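You operate a simulated robot arm through the tools that you are given. There is no shell and no other tool.

Carry out the task below with a simulated robot arm. There is one attempt and no reset: what you move stays moved.

JOB
Bring the anchor bracket's hand nut into the green band, in the vice.
Fine: grip the bracket before turning, fingers clear of the closing jaws; open the vice again and lay the bracket back. Set down upright: anchor bracket.

Only the result counts: the job must be done as asked and must still hold three seconds after the hand-in. Knocking over, shifting, dropping, spilling or breaking anything else fails it.

ROBOT AND FRAMES
A 6-joint arm with a two-finger parallel gripper, fixed in place. Base frame: the origin is at the foot of the arm, x ahead of it, y to its left, z up. Lengths are in m, angles in rad, forces in N, time in s.
Its first joint turns from -2.897 to 2.897 rad. Payload 3.43 kg.
The tool frame sits at the grasp point between the pads (the TCP): z along the fingers, y along the line on which they close. The tips reach 0.034 m beyond it. The gripper opens to 0.128 m. The fingers are 0.024 m wide and 0.012 m thick; the gripper's body (0.048 by 0.13 m) begins 0.096 m behind the TCP.
Orientation is told as [roll, pitch, yaw] about the base's x, y, z axes, in that order, counted from this pose: with the fingers straight down and closing along the base's y, the tool's x points along the base's -x, its y along +y and its z along -z.

CONTROLS
- The arm moves only by the tool jog_arm. Its arguments are lists of equal length, an entry for each row: "slide": the shift along the base's x, y, z in m, a list of three; "delta_rot": the turn, a rotation vector about the base's x, y, z in rad, a list of three; "fingers": the finger opening in m, from 0 to 0.128. In form: {"slide": [[x, y, z], ...], "delta_rot": [[ax, ay, az], ...], "fingers": [fingers, ...]}. A call has 1 to 20 rows; each row is the pose to reach, as a shift and turn from the pose commanded when the call began. Each row takes 0.2 s and may step no farther than 0.05 m and 0.15 rad from the row before; otherwise, or with a gripper value out of range, the whole call is refused. Where a pose cannot be reached the arm comes as near as it can. A force on the tool above 40 N (or 10 N above the force at the start of the call, whichever is more), or a blocked arm, ends the call early, and 0.2 s more pass. The fingers move at their own pace (about 0.153 m/s each) and stop on an object; they squeeze with about 39 N. The grip force told is the motor's: it shows also when the fingers shut on nothing. Time passes only in rows, and 0.2 s behind the last, so rows that repeat a pose let the fingers close. It gives the time, the measured TCP pose, the force on the tool (base axes), the opening and the grip force at its end, in the units of the frame above (readings bear some noise), with the torque about the TCP (base axes, N m) and any sound that the robot's microphone picked up.
- Cameras (640 x 400 px; columns grow to the right, rows downward): "scene" is fixed at [0.3989, 0.6504, 1.525]; the picture's right is [-0.92, -0.39, 0.00], its down [-0.36, 0.84, -0.41] and it looks along [0.16, -0.38, -0.91] (base axes); focal length 220 px, centre (320, 200). "wrist" rides on the gripper at [0.076, -0.011, -0.16] in the tool frame; the picture's right is [0.15, 0.99, 0.00], its down [-0.88, 0.13, -0.46] and it looks along [-0.45, 0.07, 0.89] (tool axes); focal length 234 px, centre (320, 200). There is no depth. A picture from a camera that has moved, and an enlarged one, comes with that camera's place and axes in the base frame and with its lens.
- grab_frame(camera): a new picture of that camera. No time passes.
- inspect(camera, box): a new picture of the part [left, top, right, bottom] of that camera's present view, enlarged. No time passes.
- close_job(): hands the job in; it is judged then, once.

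Places have to be worked out from the pictures, the camera data and where the tool is seen. Open the gripper and draw the arm clear of the work before you hand the job in, unless the task says otherwise.

The tools are called after "Request:" as name(argument=value, ...) on one line, values as JSON. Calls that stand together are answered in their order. jog_arm: Moves the arm, as the interface text tells. Its arguments: {"type":"object","properties":{"slide":{"type":"array","items":{"type":"array","items":{"type":"number"}}},"delta_rot":{"type":"array","items":{"type":"array","items":{"type":"number"}}},"fingers":{"type":"array","items":{"type":"number"}}},"required":["slide","delta_rot","fingers"]} The other tools are called the same way: grab_frame (camera) takes a picture; inspect (camera, box) takes an enlarged picture of a part of a camera's view; close_job () hands the job in.

At the start:

```text
clock: 0.0
eef_pos: [0.5392, 0.2543, 1.1715]
orientation: [0.001, -0.001, -0.001]
wrist_force: [0.0, -0.4, 0.8]
wrist_torque: [0.0, 0.02, 0.01]
opening: 0.1281
gripper_force: 0.2
```

scene: 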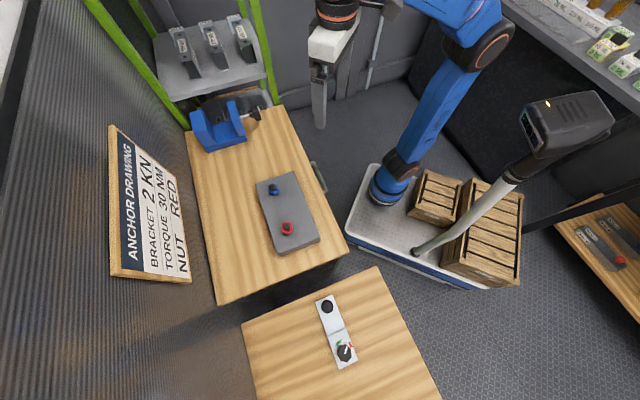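
wrist: 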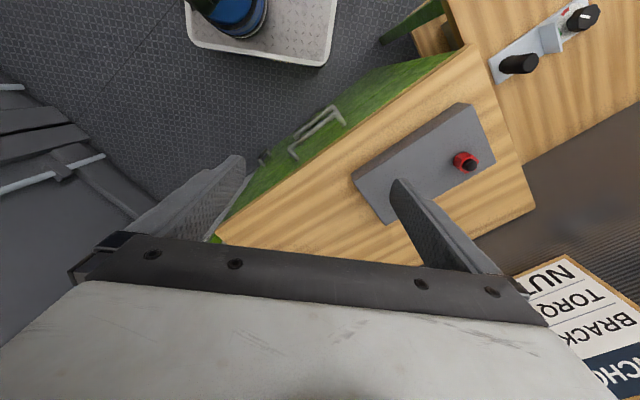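

I'll begin by looking closely at the scene: the sign says "ANCHOR DRAWING: BRACKET 2 KN, TORQUE 30 NM, NUT RED". I'll enlarge the vice, brackets shelf, the tray with nuts, and the panel before moving.

Request:
inspect(camera="scene", box=[100, 120, 200, 290])

Request:
inspect(camera="scene", box=[140, 0, 290, 94])

Request:
inspect(camera="scene", box=[180, 80, 290, 150])

Request:
inspect(camera="scene", box=[240, 160, 340, 260])

Request:
inspect(camera="scene", box=[290, 280, 390, 380])

Request:
inspect(camera="scene", box=[540, 170, 640, 300])

Request:
inspect(camera="scene", box=[510, 0, 640, 90])

```text
2.35 times, centred on (150, 205) of scene
camera zoom: at [0.3989, 0.6504, 1.525], right [-0.92, -0.39, 0.0], down [-0.36, 0.84, -0.41], along [0.16, -0.38, -0.91], focal length 518 px, centre (720, 188)
```

zoom: 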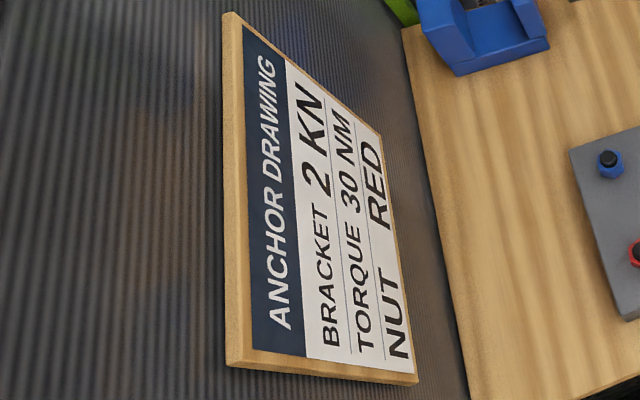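

```text
4.26 times, centred on (215, 47) of scene
camera zoom: at [0.3989, 0.6504, 1.525], right [-0.92, -0.39, 0.0], down [-0.36, 0.84, -0.41], along [0.16, -0.38, -0.91], focal length 937 px, centre (767, 851)
```

zoom: 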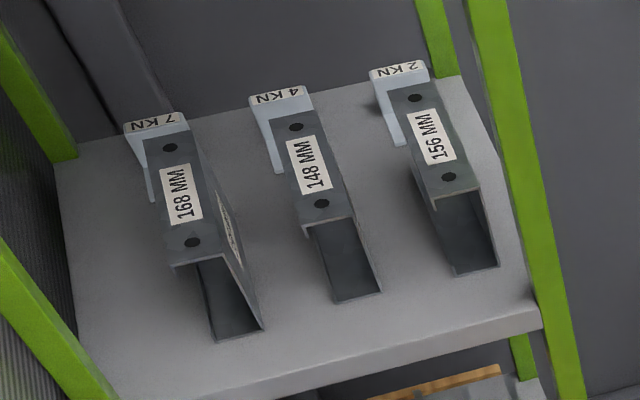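

```text
5.71 times, centred on (235, 115) of scene
camera zoom: at [0.3989, 0.6504, 1.525], right [-0.92, -0.39, 0.0], down [-0.36, 0.84, -0.41], along [0.16, -0.38, -0.91], focal length 1258 px, centre (806, 686)
```

zoom: 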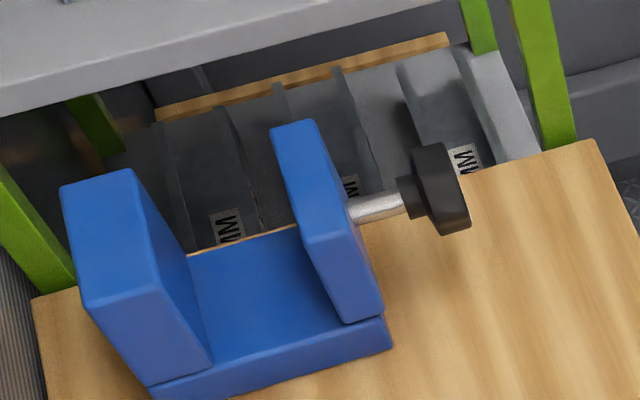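

```text
4.00 times, centred on (290, 210) of scene
camera zoom: at [0.3989, 0.6504, 1.525], right [-0.92, -0.39, 0.0], down [-0.36, 0.84, -0.41], along [0.16, -0.38, -0.91], focal length 880 px, centre (440, 160)
```

zoom: 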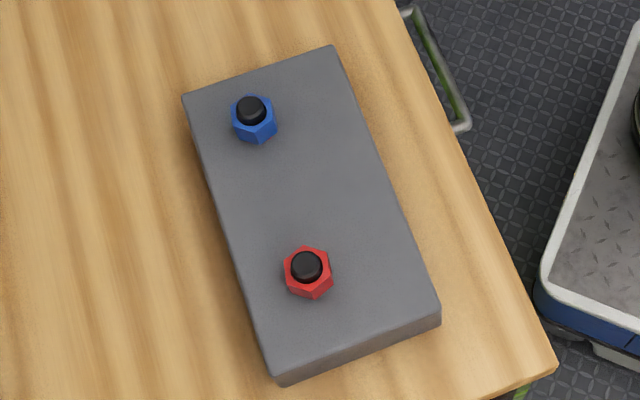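

```text
4.00 times, centred on (340, 330) of scene
camera zoom: at [0.3989, 0.6504, 1.525], right [-0.92, -0.39, 0.0], down [-0.36, 0.84, -0.41], along [0.16, -0.38, -0.91], focal length 880 px, centre (240, -320)
```

zoom: 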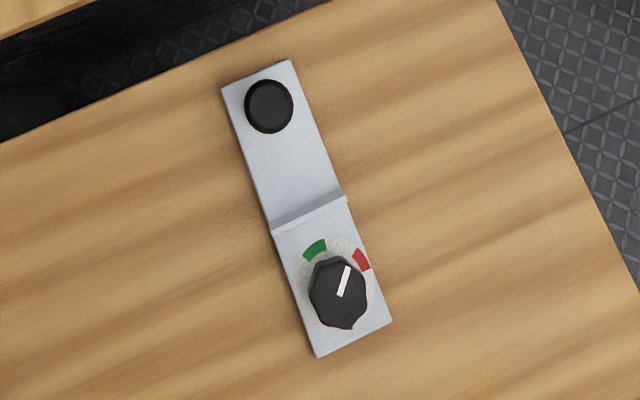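

```text
3.08 times, centred on (590, 235) of scene
camera zoom: at [0.3989, 0.6504, 1.525], right [-0.92, -0.39, 0.0], down [-0.36, 0.84, -0.41], along [0.16, -0.38, -0.91], focal length 677 px, centre (-511, 92)
```

zoom: 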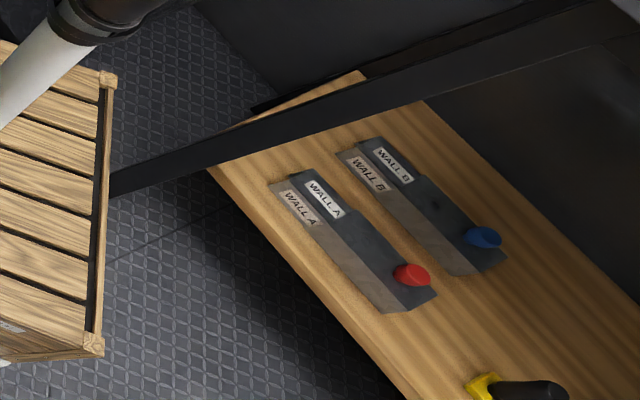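

```text
4.44 times, centred on (575, 45) of scene
camera zoom: at [0.3989, 0.6504, 1.525], right [-0.92, -0.39, 0.0], down [-0.36, 0.84, -0.41], along [0.16, -0.38, -0.91], focal length 978 px, centre (-813, 889)
```

zoom: 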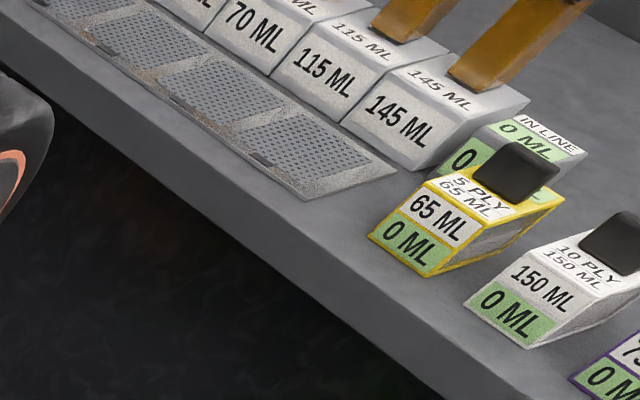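

The job concerns the bracket on the lower table (plate, black knob, dial nut with green/red marks) and the blue vice. I'll check more details of the scene, including the arm's base and the surroundings.

Request:
inspect(camera="scene", box=[340, 100, 540, 290])

Request:
inspect(camera="scene", box=[290, 0, 530, 150])

Request:
inspect(camera="wrist", box=[470, 0, 640, 106])

Request:
inspect(camera="scene", box=[310, 290, 370, 370])

```text
2.11 times, centred on (440, 195) of scene
camera zoom: at [0.3989, 0.6504, 1.525], right [-0.92, -0.39, 0.0], down [-0.36, 0.84, -0.41], along [0.16, -0.38, -0.91], focal length 463 px, centre (67, 210)
```

zoom: 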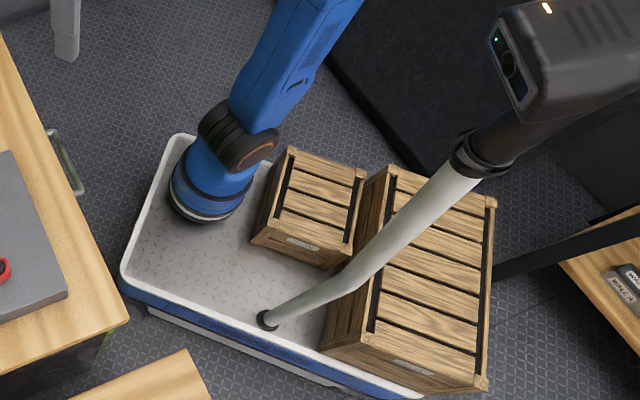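

```text
2.67 times, centred on (410, 75) of scene
camera zoom: at [0.3989, 0.6504, 1.525], right [-0.92, -0.39, 0.0], down [-0.36, 0.84, -0.41], along [0.16, -0.38, -0.91], focal length 587 px, centre (80, 533)
```

zoom: 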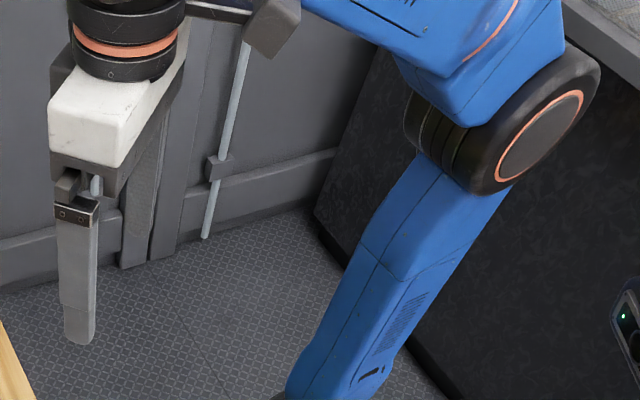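

```text
3.76 times, centred on (555, 53) of wrist
camera zoom: at [0.4626, 0.2429, 1.3297], right [-0.15, 0.99, 0.0], down [0.88, 0.13, 0.46], along [0.45, 0.07, -0.89], focal length 882 px, centre (-565, 753)
```

zoom: 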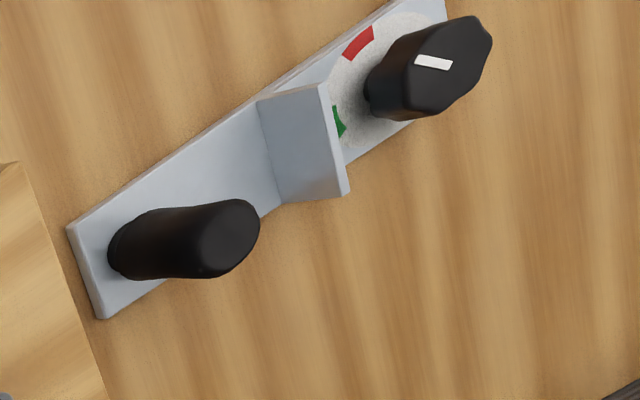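

```text
5.00 times, centred on (340, 330) of scene
camera zoom: at [0.3989, 0.6504, 1.525], right [-0.92, -0.39, 0.0], down [-0.36, 0.84, -0.41], along [0.16, -0.38, -0.91], focal length 1100 px, centre (220, -450)
```

zoom: 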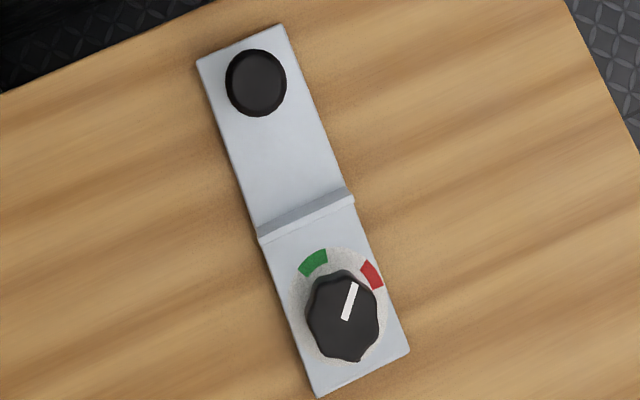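

The scene and wrist views agree: the floor is z=0, the tables are about 0.75 m high, the bracket is near (0.32, 0.71), and the vice is near (1.0, 0.22) in front of a shelf. I'll move the wrist camera high over the bracket table for a close look, well clear of everything.

Request:
jog_arm(slide=[[-0.02, 0.04, 0], [-0.04, 0.08, 0], [-0.06, 0.12, 0], [-0.08, 0.16, 0], [-0.1, 0.2, -0.01], [-0.12, 0.24, -0.02], [-0.14, 0.28, -0.03], [-0.16, 0.32, -0.04], [-0.18, 0.36, -0.05], [-0.2, 0.4, -0.06], [-0.22, 0.44, -0.07]], delta_rot=[[0, 0, 0], [0, 0, 0], [0, 0, 0], [0, 0, 0], [0, 0, 0], [0, 0, 0], [0, 0, 0], [0, 0, 0], [0, 0, 0], [0, 0, 0], [0, 0, 0]], fingers=[0.128, 0.128, 0.128, 0.128, 0.128, 0.128, 0.128, 0.128, 0.128, 0.128, 0.128])

Request:
grab_frame(camera="wrist")

Request:
grab_frame(camera="scene")

```text
clock: 2.4
eef_pos: [0.3186, 0.6741, 1.0746]
orientation: [0.01, -0.001, -0.001]
wrist_force: [-0.3, -0.8, 0.7]
wrist_torque: [0.12, 0.02, 0.0]
opening: 0.1279
gripper_force: 0.0
out of reach, approached as far as the arm can: row 4, 8, 9, 10, 11
```

```text
taken
camera wrist: at [0.2419, 0.6609, 1.2342], right [-0.14, 0.99, 0.01], down [0.88, 0.12, 0.46], along [0.45, 0.07, -0.89], focal length 234 px, centre (320, 200)
```

wrist: 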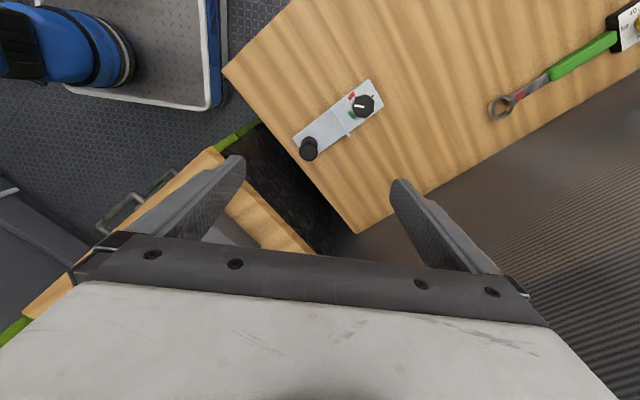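

```text
taken
```

scene: 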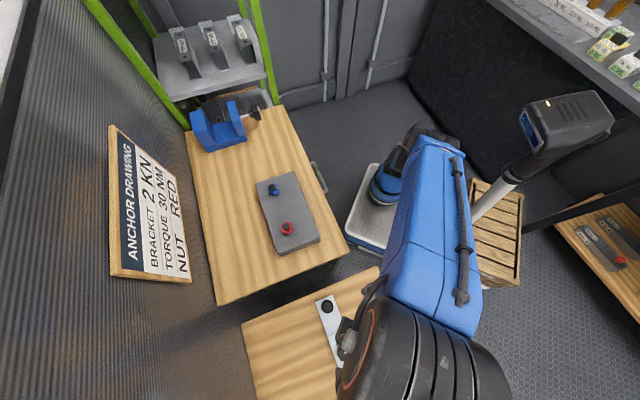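

The arm axis seems to be near (0.24, 0), and this height is at the limit of reach over there. I'll zoom into the bracket from here for exact geometry.

Request:
inspect(camera="wrist", box=[280, 70, 400, 170])

Request:
inspect(camera="scene", box=[180, 90, 280, 155])

```text
4.00 times, centred on (340, 120) of wrist
camera zoom: at [0.2419, 0.6609, 1.2342], right [-0.14, 0.99, 0.01], down [0.88, 0.12, 0.46], along [0.45, 0.07, -0.89], focal length 937 px, centre (240, 520)
```

zoom: 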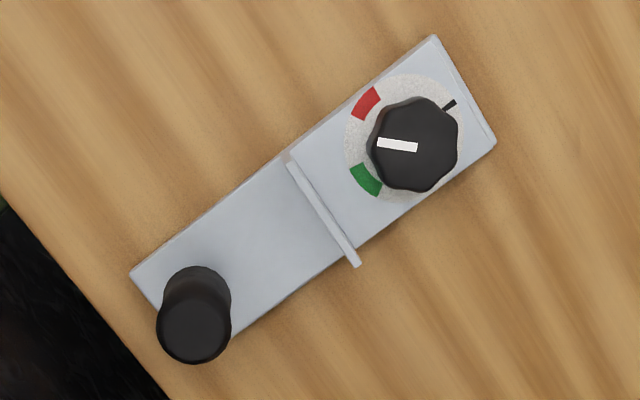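

```text
6.15 times, centred on (230, 122) of scene
camera zoom: at [0.3989, 0.6504, 1.525], right [-0.92, -0.39, 0.0], down [-0.36, 0.84, -0.41], along [0.16, -0.38, -0.91], focal length 1354 px, centre (874, 677)
```

zoom: 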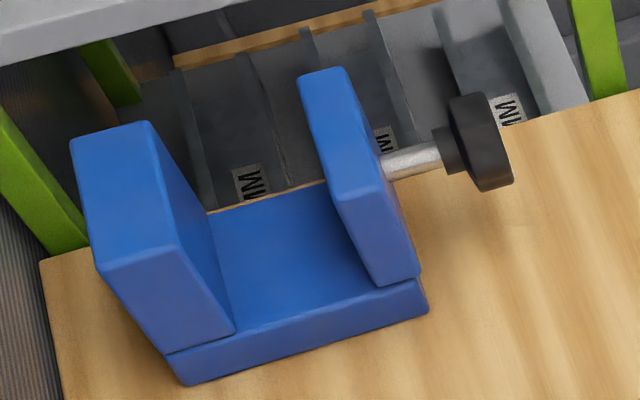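

The bracket plate is about 0.06 × 0.194 m, centred at (0.317, 0.714) with its top at z≈0.72. Its handle post is at (0.370, 0.662) with its top at z≈0.79, the nut is at (0.276, 0.757), and the pointer sits between the red and green marks. Next I'll back off along the same path and turn the tool so the wrist camera can look at the vice.

Request:
jog_arm(slide=[[0.02, -0.04, 0.01], [0.04, -0.08, 0.02], [0.06, -0.12, 0.03], [0.08, -0.16, 0.04], [0.1, -0.2, 0.05], [0.12, -0.24, 0.05], [0.14, -0.28, 0.05], [0.16, -0.32, 0.05], [0.18, -0.36, 0.05], [0.2, -0.4, 0.05], [0.22, -0.44, 0.05], [0.25, -0.47, 0.03], [0.28, -0.5, 0.01], [0.31, -0.52, -0.01], [0.34, -0.54, -0.02], [0.36, -0.55, -0.03], [0.38, -0.56, -0.03]], delta_rot=[[0, 0, -0.13], [0, 0, -0.27], [0, 0, -0.41], [0, 0, -0.55], [0, 0, -0.69], [0, 0, -0.83], [0, 0, -0.97], [0, 0, -1.11], [0, 0, -1.25], [0, 0, -1.39], [0, 0, -1.53], [0, 0, -1.67], [0, 0, -1.81], [0, 0, -1.95], [0, 0, -2.09], [0, 0, -2.23], [0, 0, -2.356]], fingers=[0.128, 0.128, 0.128, 0.128, 0.128, 0.128, 0.128, 0.128, 0.128, 0.128, 0.128, 0.128, 0.128, 0.128, 0.128, 0.128, 0.128])

Request:
grab_frame(camera="wrist")

Request:
grab_frame(camera="scene")

```text
clock: 6.0
eef_pos: [0.6973, 0.1133, 1.0431]
orientation: [0.001, -0.001, -2.36]
wrist_force: [0.3, 0.3, 0.4]
wrist_torque: [0.0, -0.02, -0.01]
opening: 0.1279
gripper_force: 0.1
```

```text
taken
camera wrist: at [0.742, 0.1746, 1.2025], right [0.8, -0.6, 0.0], down [-0.53, -0.71, 0.46], along [-0.27, -0.37, -0.89], focal length 234 px, centre (320, 200)
```

wrist: 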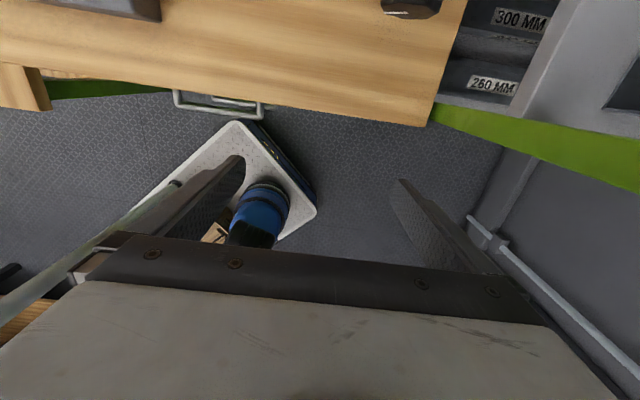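

```text
taken
```

scene: 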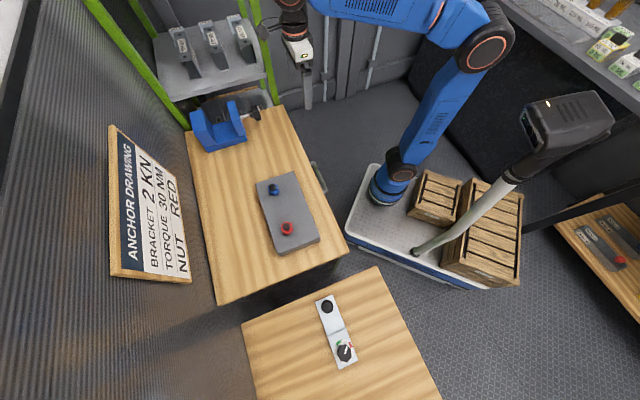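

The wheel of the vice is just at the top of this view. I'll tilt the tool and move along the vice's axis direction, still at about z=1.04 above everything and in front of the shelf.

Request:
jog_arm(slide=[[0.03, 0.012, 0], [0.06, 0.025, 0], [0.1, 0.042, 0], [0.14, 0.06, 0], [0.17, 0.073, 0], [0.198, 0.085, 0]], delta_rot=[[0.07, -0.07, 0], [0.14, -0.14, 0], [0.21, -0.21, 0], [0.28, -0.28, 0], [0.35, -0.35, 0], [0.424, -0.424, 0]], fingers=[0.128, 0.128, 0.128, 0.128, 0.128, 0.128])

Request:
grab_frame(camera="wrist")

Request:
grab_frame(camera="scene")

```text
clock: 7.4
eef_pos: [0.8954, 0.2004, 1.0411]
orientation: [0.002, 0.602, -2.358]
wrist_force: [-0.5, 0.4, 0.3]
wrist_torque: [0.01, -0.02, -0.02]
opening: 0.128
gripper_force: 0.2
```

```text
taken
camera wrist: at [0.8672, 0.1883, 1.2145], right [0.78, -0.62, 0.08], down [-0.61, -0.79, -0.12], along [0.14, 0.04, -0.99], focal length 234 px, centre (320, 200)
```

wrist: 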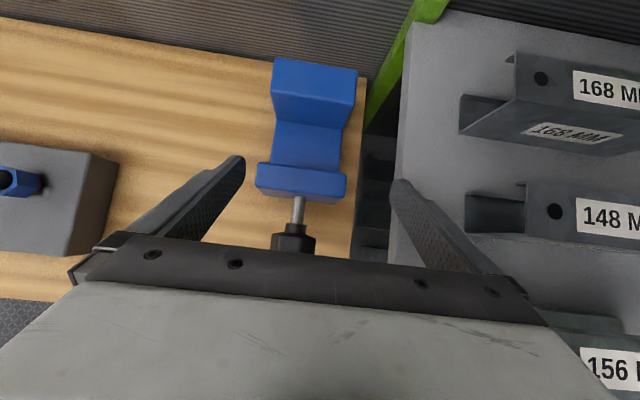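

```text
taken
```

scene: 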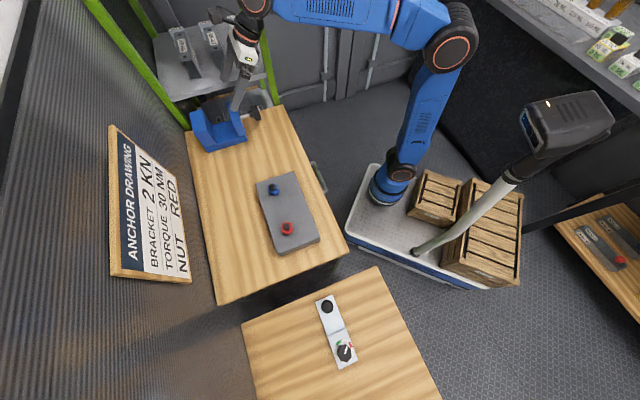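

The view is good: the vice is directly ahead, its wheel is closest to me, and the shelf is to the right. I'll enlarge it.

Request:
inspect(camera="wrist", box=[230, 40, 390, 260])

Request:
inspect(camera="wrist", box=[380, 0, 640, 160])

Request:
inspect(camera="scene", box=[140, 0, 300, 160])

```text
1.82 times, centred on (310, 150) of wrist
camera zoom: at [0.8672, 0.1883, 1.2145], right [0.78, -0.62, 0.08], down [-0.61, -0.79, -0.12], along [0.14, 0.04, -0.99], focal length 426 px, centre (338, 291)
```

zoom: 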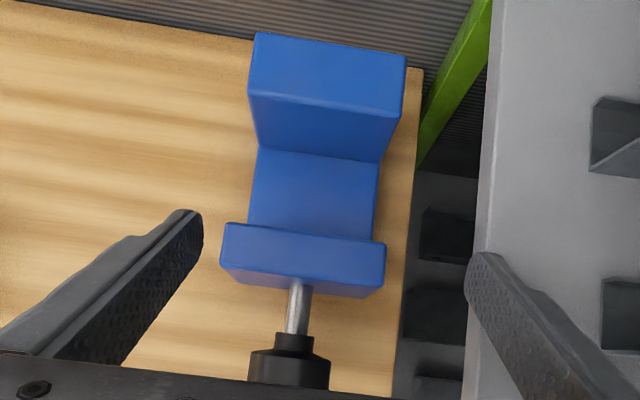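

```text
2.46 times, centred on (510, 80) of wrist
camera zoom: at [0.8672, 0.1883, 1.2145], right [0.78, -0.62, 0.08], down [-0.61, -0.79, -0.12], along [0.14, 0.04, -0.99], focal length 576 px, centre (-148, 495)
```

zoom: 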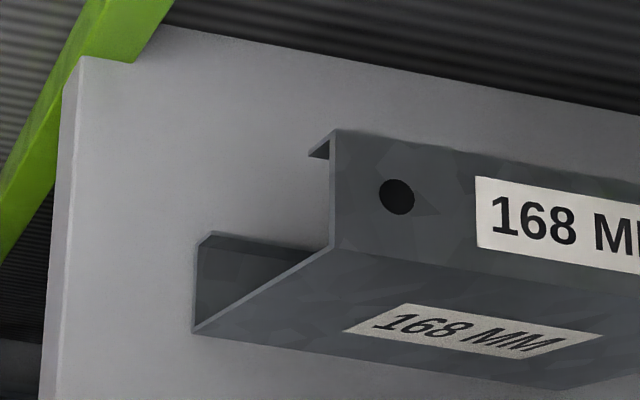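

```text
2.50 times, centred on (220, 80) of scene
camera zoom: at [0.3989, 0.6504, 1.525], right [-0.92, -0.39, 0.0], down [-0.36, 0.84, -0.41], along [0.16, -0.38, -0.91], focal length 550 px, centre (570, 500)
```

zoom: 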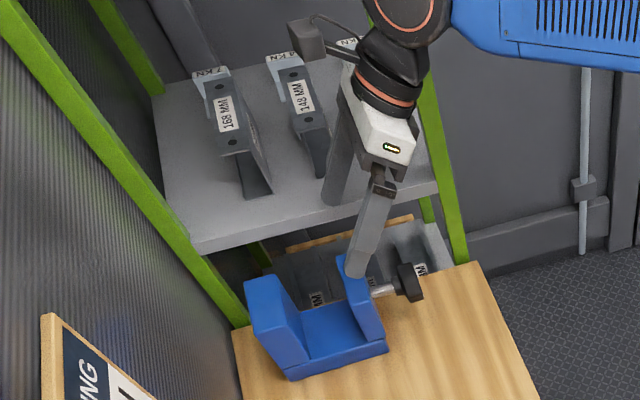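

By triangulation, the vice is taller than I assumed: the jaw tops are at z≈0.963, the bed at about 0.888 and table 1 at about 0.865. The jaw gap is about 0.085 m, from e1=0.811 to 0.896 along the 45° axis, and the shelf top is at z≈1.005 just behind the vice. My finger is close to the shelf edge, so I'll back off along -e1 and forward, and look at the wheel.

Request:
jog_arm(slide=[[-0.014, 0.028, 0.01], [-0.042, 0.028, 0.02], [-0.07, 0.007, 0.02], [-0.1, -0.02, 0.02], [-0.12, -0.035, 0.02]], delta_rot=[[0, 0, 0], [0, 0, 0], [0, 0, 0], [0, 0, 0], [0, 0, 0]], fingers=[0.128, 0.128, 0.128, 0.128, 0.128])

Request:
grab_frame(camera="wrist")

Request:
inspect(camera="wrist", box=[260, 0, 420, 160])

Request:
inspect(camera="scene", box=[220, 95, 280, 135])

```text
clock: 8.6
eef_pos: [0.7762, 0.1652, 1.061]
orientation: [0.001, 0.599, -2.357]
wrist_force: [0.6, -0.2, -0.2]
wrist_torque: [0.02, 0.01, 0.03]
opening: 0.128
gripper_force: 0.0
```

```text
taken
camera wrist: at [0.7488, 0.1538, 1.2347], right [0.78, -0.61, 0.08], down [-0.6, -0.79, -0.12], along [0.14, 0.04, -0.99], focal length 234 px, centre (320, 200)
```

wrist: 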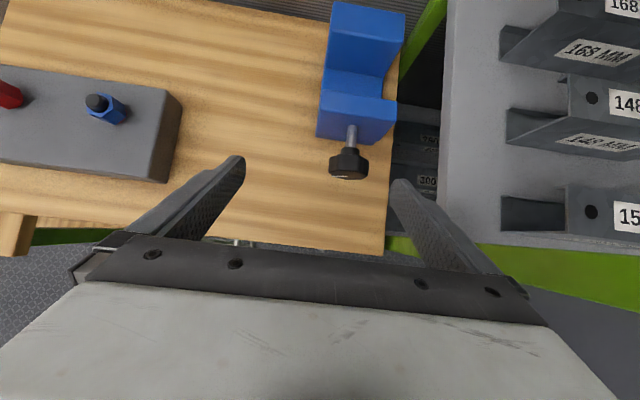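

```text
2.50 times, centred on (340, 80) of wrist
camera zoom: at [0.7488, 0.1538, 1.2347], right [0.78, -0.61, 0.08], down [-0.6, -0.79, -0.12], along [0.14, 0.04, -0.99], focal length 585 px, centre (270, 500)
```

zoom: 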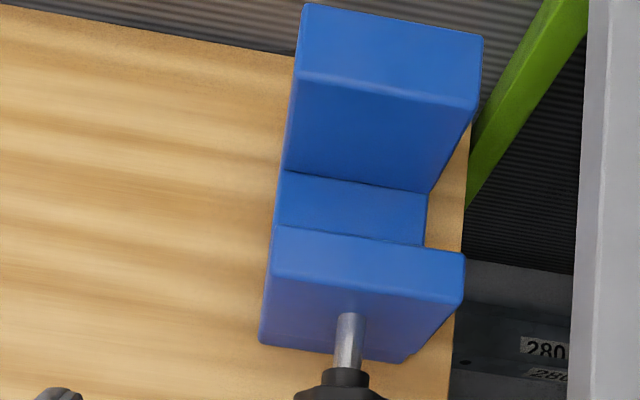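

```text
10.00 times, centred on (250, 115) of scene
camera zoom: at [0.3989, 0.6504, 1.525], right [-0.92, -0.39, 0.0], down [-0.36, 0.84, -0.41], along [0.16, -0.38, -0.91], focal length 2201 px, centre (1020, 1050)
```

zoom: 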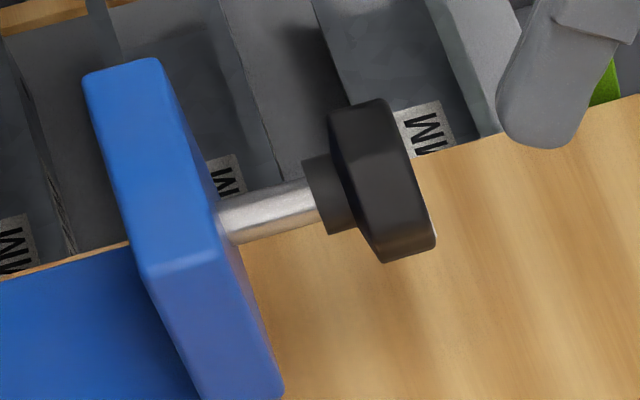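

I'll enlarge the wheel itself from this position.

Request:
inspect(camera="wrist", box=[310, 90, 410, 190])

Request:
inspect(camera="wrist", box=[380, 0, 540, 200])

```text
4.00 times, centred on (360, 140) of wrist
camera zoom: at [0.7488, 0.1538, 1.2347], right [0.78, -0.61, 0.08], down [-0.6, -0.79, -0.12], along [0.14, 0.04, -0.99], focal length 937 px, centre (160, 440)
```

zoom: 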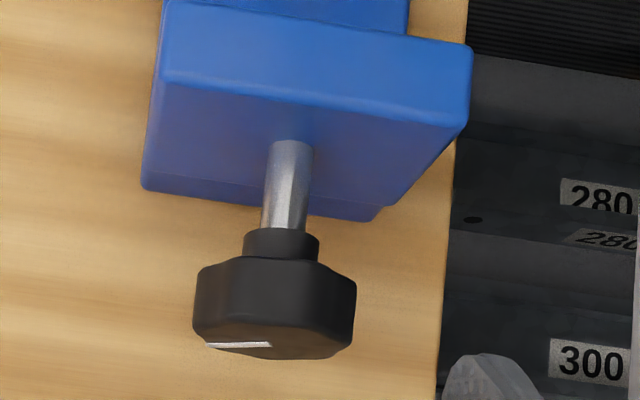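

```text
2.00 times, centred on (460, 100) of wrist
camera zoom: at [0.7488, 0.1538, 1.2347], right [0.78, -0.61, 0.08], down [-0.6, -0.79, -0.12], along [0.14, 0.04, -0.99], focal length 468 px, centre (40, 400)
```

zoom: 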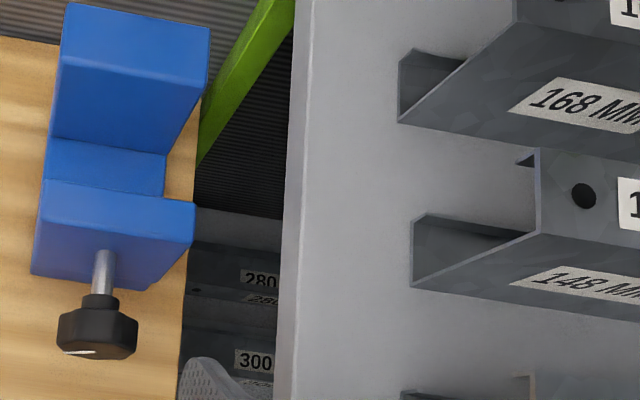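

The vice knob is lobed with a white pointer, centred at about (0.85, 0.178, 0.925), axis along 45°. My plan is to grip the bracket's post with the fingers closing along the vice axis and a slight tilt, set it on the vice bed, then turn the knob from behind. First I'll untilt the tool and retreat.

Request:
jog_arm(slide=[[-0.03, 0.006, 0.005], [-0.06, 0.012, 0.005], [-0.09, 0.018, 0.005], [-0.12, 0.024, 0.005], [-0.15, 0.03, 0.005]], delta_rot=[[-0.085, 0.085, 0], [-0.17, 0.17, 0], [-0.255, 0.255, 0], [-0.34, 0.34, 0], [-0.424, 0.424, 0]], fingers=[0.128, 0.128, 0.128, 0.128, 0.128])

Request:
jog_arm(slide=[[-0.02, 0.037, 0], [-0.04, 0.074, 0], [-0.06, 0.11, -0.005], [-0.08, 0.147, -0.01], [-0.1, 0.184, -0.015], [-0.12, 0.22, -0.02], [-0.14, 0.257, -0.03], [-0.165, 0.294, -0.04], [-0.19, 0.331, -0.05], [-0.21, 0.368, -0.06], [-0.226, 0.405, -0.07]], delta_rot=[[0, 0, 0.143], [0, 0, 0.286], [0, 0, 0.429], [0, 0, 0.572], [0, 0, 0.715], [0, 0, 0.858], [0, 0, 1.001], [0, 0, 1.144], [0, 0, 1.287], [0, 0, 1.43], [0, 0, 1.572]], fingers=[0.128, 0.128, 0.128, 0.128, 0.128, 0.128, 0.128, 0.128, 0.128, 0.128, 0.128])

Request:
grab_frame(camera="wrist")

```text
clock: 9.8
eef_pos: [0.6245, 0.1944, 1.0676]
orientation: [0.002, -0.002, -2.357]
wrist_force: [-0.8, 0.3, 0.5]
wrist_torque: [0.03, -0.02, 0.0]
opening: 0.1281
gripper_force: 0.0
```

```text
clock: 12.2
eef_pos: [0.3975, 0.5993, 0.9995]
orientation: [0.004, 0.0, -0.784]
wrist_force: [-0.2, -0.9, 0.6]
wrist_torque: [0.07, 0.02, -0.01]
opening: 0.1281
gripper_force: 0.1
```

```text
taken
camera wrist: at [0.3359, 0.6445, 1.157], right [0.59, 0.8, 0.0], down [0.71, -0.53, 0.46], along [0.37, -0.27, -0.89], focal length 234 px, centre (320, 200)
```

wrist: 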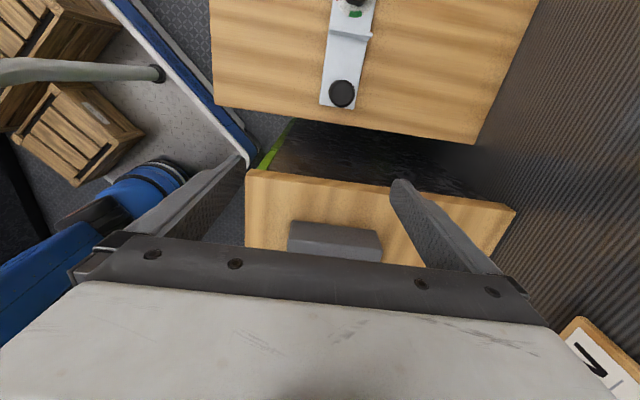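

The post is confirmed near (0.369, 0.661). I'll move to a tilted (20°) pre-grasp about 0.1 m back along the tool axis from the post.

Request:
jog_arm(slide=[[-0.013, 0.022, -0.03], [-0.026, 0.043, -0.06], [-0.039, 0.065, -0.09], [-0.048, 0.08, -0.12], [-0.0522, 0.0864, -0.1365]], delta_rot=[[-0.06, -0.06, 0], [-0.12, -0.12, 0], [-0.18, -0.18, 0], [-0.2468, -0.2468, 0], [-0.2468, -0.2468, 0]], fingers=[0.128, 0.128, 0.128, 0.128, 0.128])

Request:
grab_frame(camera="wrist")

Request:
inspect(camera="wrist", box=[260, 60, 400, 240])

Request:
grab_frame(camera="scene")

```text
clock: 13.4
eef_pos: [0.3474, 0.6872, 0.8635]
orientation: [0.003, -0.35, -0.786]
wrist_force: [0.1, -0.3, -0.3]
wrist_torque: [-0.01, -0.04, 0.01]
opening: 0.1279
gripper_force: 0.0
```

```text
taken
camera wrist: at [0.2495, 0.7678, 0.9865], right [0.6, 0.8, -0.05], down [0.57, -0.38, 0.73], along [0.56, -0.47, -0.68], focal length 234 px, centre (320, 200)
```

wrist: 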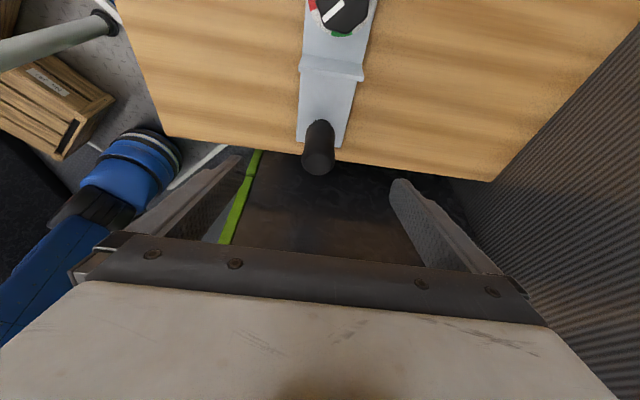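

```text
2.22 times, centred on (330, 150) of wrist
camera zoom: at [0.2495, 0.7678, 0.9865], right [0.6, 0.8, -0.05], down [0.57, -0.38, 0.73], along [0.56, -0.47, -0.68], focal length 520 px, centre (298, 311)
```

zoom: 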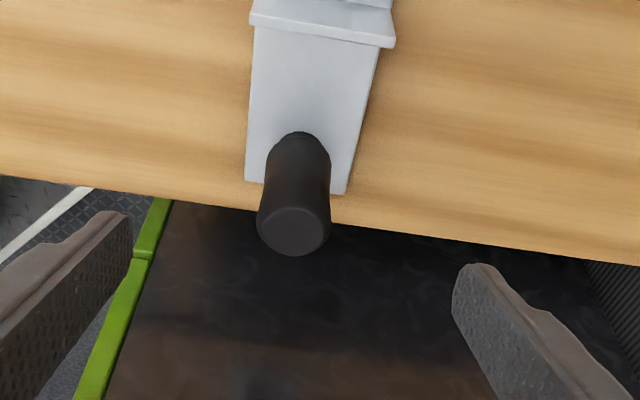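

```text
taken
```

scene: 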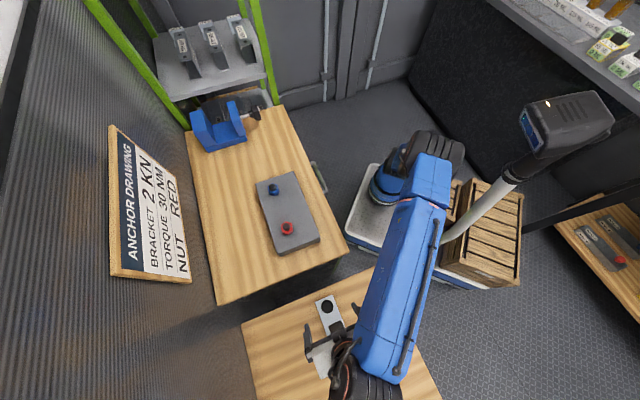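

The camera puts the post top at (0.368, 0.663), in line with the fingers. I'll descend along the tool axis to grip the post with the tips just above the plate, then close.

Request:
jog_arm(slide=[[0.0053, -0.0063, -0.0236], [0.0106, -0.0126, -0.0472], [0.016, -0.0189, -0.0709], [0.0213, -0.0252, -0.0945], [0.0213, -0.0252, -0.0945]], delta_rot=[[0, 0, 0], [0, 0, 0], [0, 0, 0], [0, 0, 0], [0, 0, 0]], fingers=[0.128, 0.128, 0.128, 0.128, 0.128])

Request:
grab_frame(camera="wrist")

Request:
grab_frame(camera="scene")

```text
clock: 14.6
eef_pos: [0.3695, 0.6616, 0.7671]
orientation: [0.002, -0.351, -0.785]
wrist_force: [-0.9, 0.0, 0.5]
wrist_torque: [0.01, -0.01, 0.03]
opening: 0.1279
gripper_force: 0.1
```

```text
taken
camera wrist: at [0.2717, 0.7422, 0.8907], right [0.6, 0.8, -0.05], down [0.57, -0.38, 0.73], along [0.56, -0.47, -0.68], focal length 234 px, centre (320, 200)
```

wrist: 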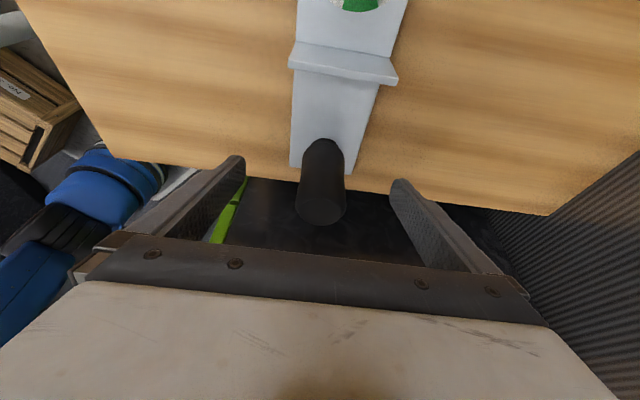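

```text
taken
```

scene: 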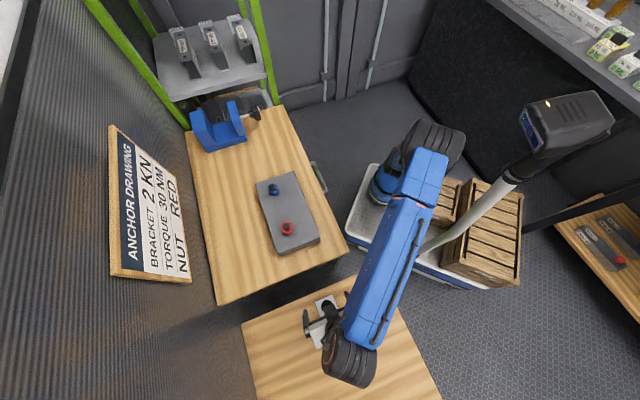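

The post sits centred between the fingers. Closing the gripper now.

Request:
jog_arm(slide=[[0, 0, 0], [0, 0, 0], [0, 0, 0], [0, 0, 0]], delta_rot=[[0, 0, 0], [0, 0, 0], [0, 0, 0], [0, 0, 0]], fingers=[0.07, 0.03, 0.0, 0.0])

Request:
grab_frame(camera="wrist")

```text
clock: 15.6
eef_pos: [0.3696, 0.662, 0.7685]
orientation: [0.001, -0.35, -0.785]
wrist_force: [0.6, -2.1, 2.5]
wrist_torque: [-0.16, 0.21, -0.01]
opening: 0.0375
gripper_force: 38.9
```

```text
taken
camera wrist: at [0.2717, 0.7423, 0.8909], right [0.6, 0.8, -0.05], down [0.57, -0.38, 0.73], along [0.56, -0.47, -0.68], focal length 234 px, centre (320, 200)
```

wrist: 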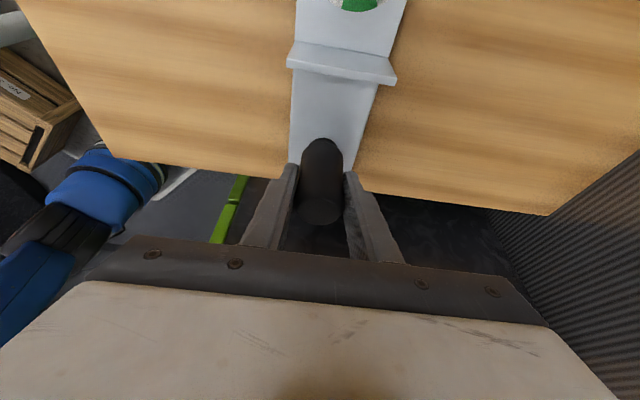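

The post is gripped (opening 0.0375). I'll lift it slowly and check that the bracket stays level.

Request:
jog_arm(slide=[[0, 0, 0.01], [0, 0, 0.025], [0, 0, 0.045], [0, 0, 0.065], [0, 0, 0.085]], delta_rot=[[0, 0, 0], [0, 0, 0], [0, 0, 0], [0, 0, 0], [0, 0, 0]], fingers=[0, 0, 0, 0, 0])

Request:
grab_frame(camera="wrist")

Request:
inspect(camera="scene", box=[270, 260, 410, 380])

```text
clock: 16.8
eef_pos: [0.3678, 0.6604, 0.8511]
orientation: [-0.001, -0.349, -0.787]
wrist_force: [0.4, 0.2, -4.8]
wrist_torque: [-0.19, -0.17, -0.01]
opening: 0.0372
gripper_force: 38.6
```

```text
taken
camera wrist: at [0.2709, 0.742, 0.9746], right [0.6, 0.8, -0.05], down [0.57, -0.38, 0.73], along [0.56, -0.47, -0.68], focal length 234 px, centre (320, 200)
```

wrist: 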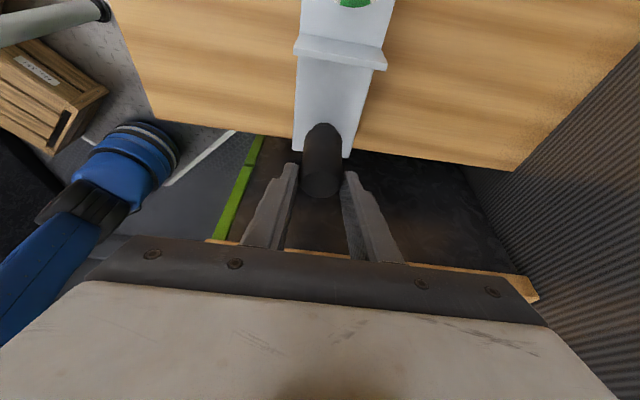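

```text
3.33 times, centred on (340, 320) of scene
camera zoom: at [0.3989, 0.6504, 1.525], right [-0.92, -0.39, 0.0], down [-0.36, 0.84, -0.41], along [0.16, -0.38, -0.91], focal length 734 px, centre (253, -200)
```

zoom: 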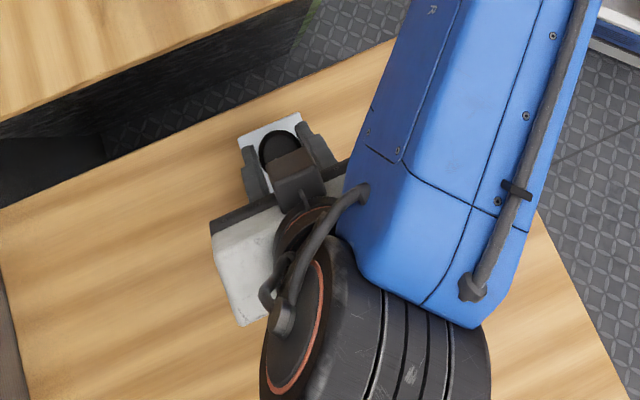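

The force shows about 0.5 kg hanging, but the post top seems lower in the grip than before. I'll zoom in and hold a moment to see if it is slipping.

Request:
inspect(camera="wrist", box=[240, 0, 440, 250])

Request:
jog_arm(slide=[[0, 0, 0], [0, 0, 0], [0, 0, 0]], delta_rot=[[0, 0, 0], [0, 0, 0], [0, 0, 0]], fingers=[0, 0, 0])

Request:
inspect(camera="wrist", box=[240, 0, 440, 250])

```text
1.60 times, centred on (340, 125) of wrist
camera zoom: at [0.2709, 0.742, 0.9746], right [0.6, 0.8, -0.05], down [0.57, -0.38, 0.73], along [0.56, -0.47, -0.68], focal length 375 px, centre (288, 320)
```

zoom: 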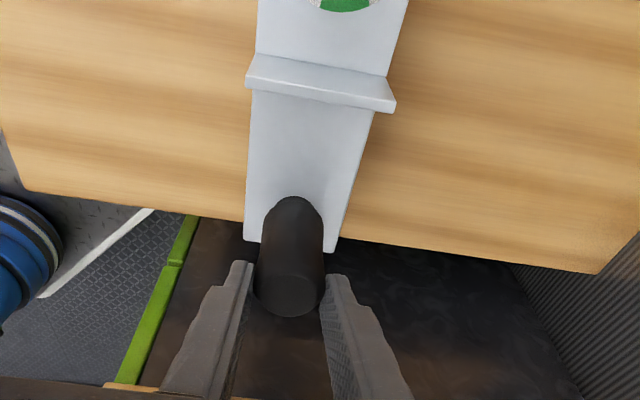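

```text
clock: 17.6
eef_pos: [0.3691, 0.6605, 0.8513]
orientation: [0.002, -0.349, -0.784]
wrist_force: [0.8, 0.1, -4.2]
wrist_torque: [-0.18, -0.21, -0.03]
opening: 0.0373
gripper_force: 38.9
```

```text
1.60 times, centred on (340, 125) of wrist
camera zoom: at [0.2709, 0.7419, 0.9748], right [0.6, 0.8, -0.05], down [0.57, -0.38, 0.73], along [0.56, -0.47, -0.68], focal length 375 px, centre (288, 320)
```

zoom: 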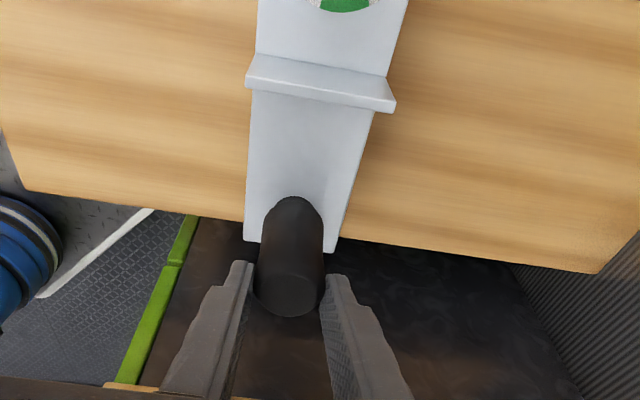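

It is stable now and still level, but it slipped about 2.4 cm along the pads when I lifted. I'll test with a slow small lift to see whether slow motion holds.

Request:
jog_arm(slide=[[0, 0, 0.003], [0, 0, 0.007], [0, 0, 0.012], [0, 0, 0.016], [0, 0, 0.02], [0, 0, 0.02]], delta_rot=[[0, 0, 0], [0, 0, 0], [0, 0, 0], [0, 0, 0], [0, 0, 0], [0, 0, 0]], fingers=[0, 0, 0, 0, 0, 0])

Request:
inspect(camera="wrist", box=[240, 0, 440, 250])

```text
clock: 19.0
eef_pos: [0.3689, 0.6619, 0.8737]
orientation: [0.002, -0.349, -0.785]
wrist_force: [-0.1, 1.0, -4.2]
wrist_torque: [-0.19, -0.19, 0.02]
opening: 0.0373
gripper_force: 39.2
```

```text
1.60 times, centred on (340, 125) of wrist
camera zoom: at [0.2708, 0.7422, 0.9957], right [0.6, 0.8, -0.05], down [0.57, -0.38, 0.73], along [0.56, -0.47, -0.68], focal length 375 px, centre (288, 320)
```

zoom: 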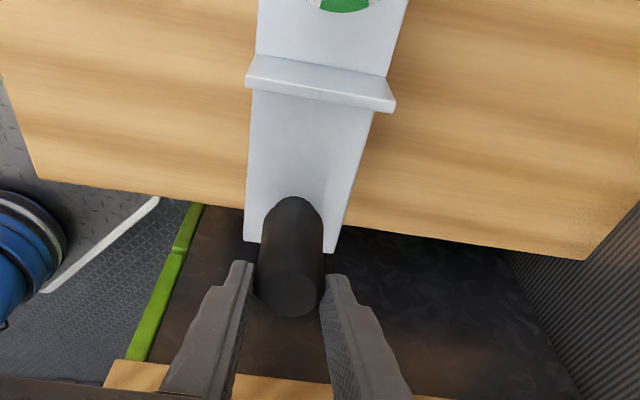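

The grip holds with slow motion (same post position, about 4.3 N of load). I'll continue gently, raising the bracket to TCP z≈1.0 before moving sideways.

Request:
jog_arm(slide=[[0, 0, 0.004], [0, 0, 0.012], [0, 0, 0.022], [0, 0, 0.034], [0, 0, 0.046], [0, 0, 0.058], [0, 0, 0.07], [0, 0, 0.082], [0, 0, 0.094], [0, 0, 0.106], [0, 0, 0.116], [0, 0, 0.122], [0, 0, 0.126]], delta_rot=[[0, 0, 0], [0, 0, 0], [0, 0, 0], [0, 0, 0], [0, 0, 0], [0, 0, 0], [0, 0, 0], [0, 0, 0], [0, 0, 0], [0, 0, 0], [0, 0, 0], [0, 0, 0], [0, 0, 0]], fingers=[0, 0, 0, 0, 0, 0, 0, 0, 0, 0, 0, 0, 0])

Request:
inspect(camera="wrist", box=[240, 0, 440, 250])

Request:
grab_frame(camera="scene")

```text
clock: 21.8
eef_pos: [0.3687, 0.6564, 0.9915]
orientation: [0.006, -0.349, -0.786]
wrist_force: [-0.4, 0.9, -4.8]
wrist_torque: [-0.18, -0.2, -0.01]
opening: 0.0368
gripper_force: 38.9
out of reach, approached as far as the arm can: row 12, 13
```

```text
1.60 times, centred on (340, 125) of wrist
camera zoom: at [0.272, 0.7366, 1.1143], right [0.6, 0.8, -0.04], down [0.57, -0.39, 0.73], along [0.56, -0.46, -0.68], focal length 375 px, centre (288, 320)
```

zoom: 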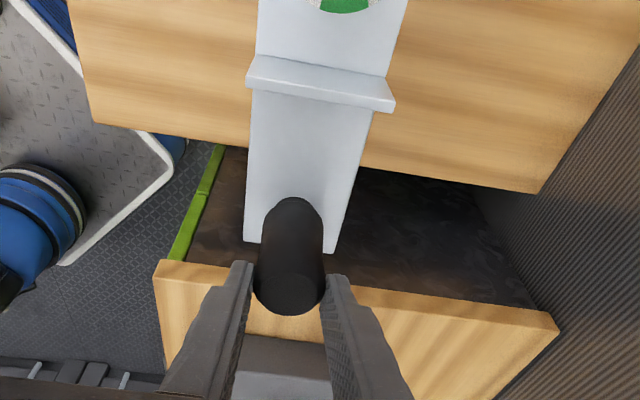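

```text
taken
```

scene: 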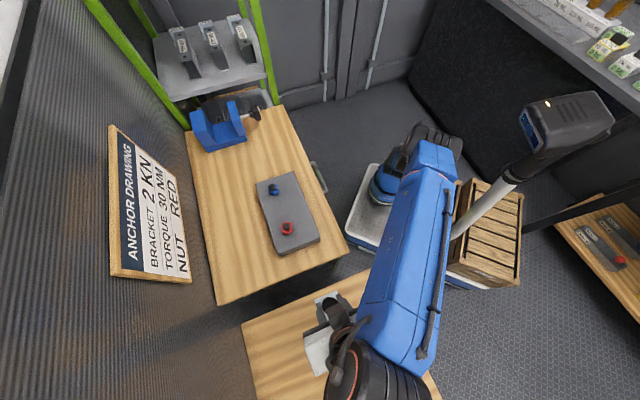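

Height tops out at about 0.99 out here, but the bracket is still firmly held. I'll move gently inward over the near edge of table 1 while rising to 1.06.

Request:
jog_arm(slide=[[0.002, -0.008, 0.0], [0.006, -0.022, 0.003], [0.012, -0.042, 0.01], [0.02, -0.066, 0.02], [0.028, -0.09, 0.032], [0.036, -0.114, 0.044], [0.042, -0.138, 0.056], [0.046, -0.155, 0.064], [0.048, -0.165, 0.068], [0.0485, -0.1685, 0.0685]], delta_rot=[[0, 0, 0], [0, 0, 0], [0, 0, 0], [0, 0, 0], [0, 0, 0], [0, 0, 0], [0, 0, 0], [0, 0, 0], [0, 0, 0], [0, 0, 0]], fingers=[0, 0, 0, 0, 0, 0, 0, 0, 0, 0])

Request:
inspect(camera="wrist", box=[240, 0, 440, 250])

Request:
grab_frame(camera="scene")

```text
clock: 24.0
eef_pos: [0.4172, 0.4875, 1.0598]
orientation: [0.0, -0.351, -0.787]
wrist_force: [0.1, 0.2, -4.0]
wrist_torque: [-0.18, -0.18, 0.01]
opening: 0.037
gripper_force: 39.4
```

```text
1.60 times, centred on (340, 125) of wrist
camera zoom: at [0.3203, 0.568, 1.1828], right [0.6, 0.8, -0.05], down [0.57, -0.38, 0.73], along [0.56, -0.47, -0.68], focal length 375 px, centre (288, 320)
```

zoom: 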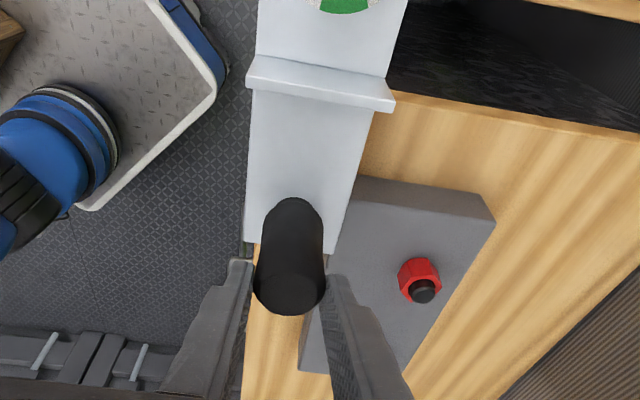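

```text
taken
```

scene: 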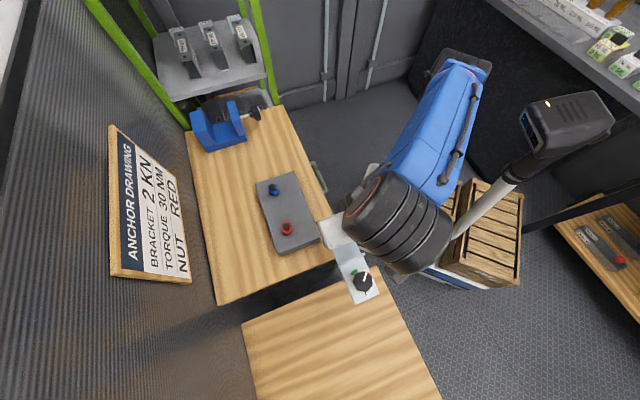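

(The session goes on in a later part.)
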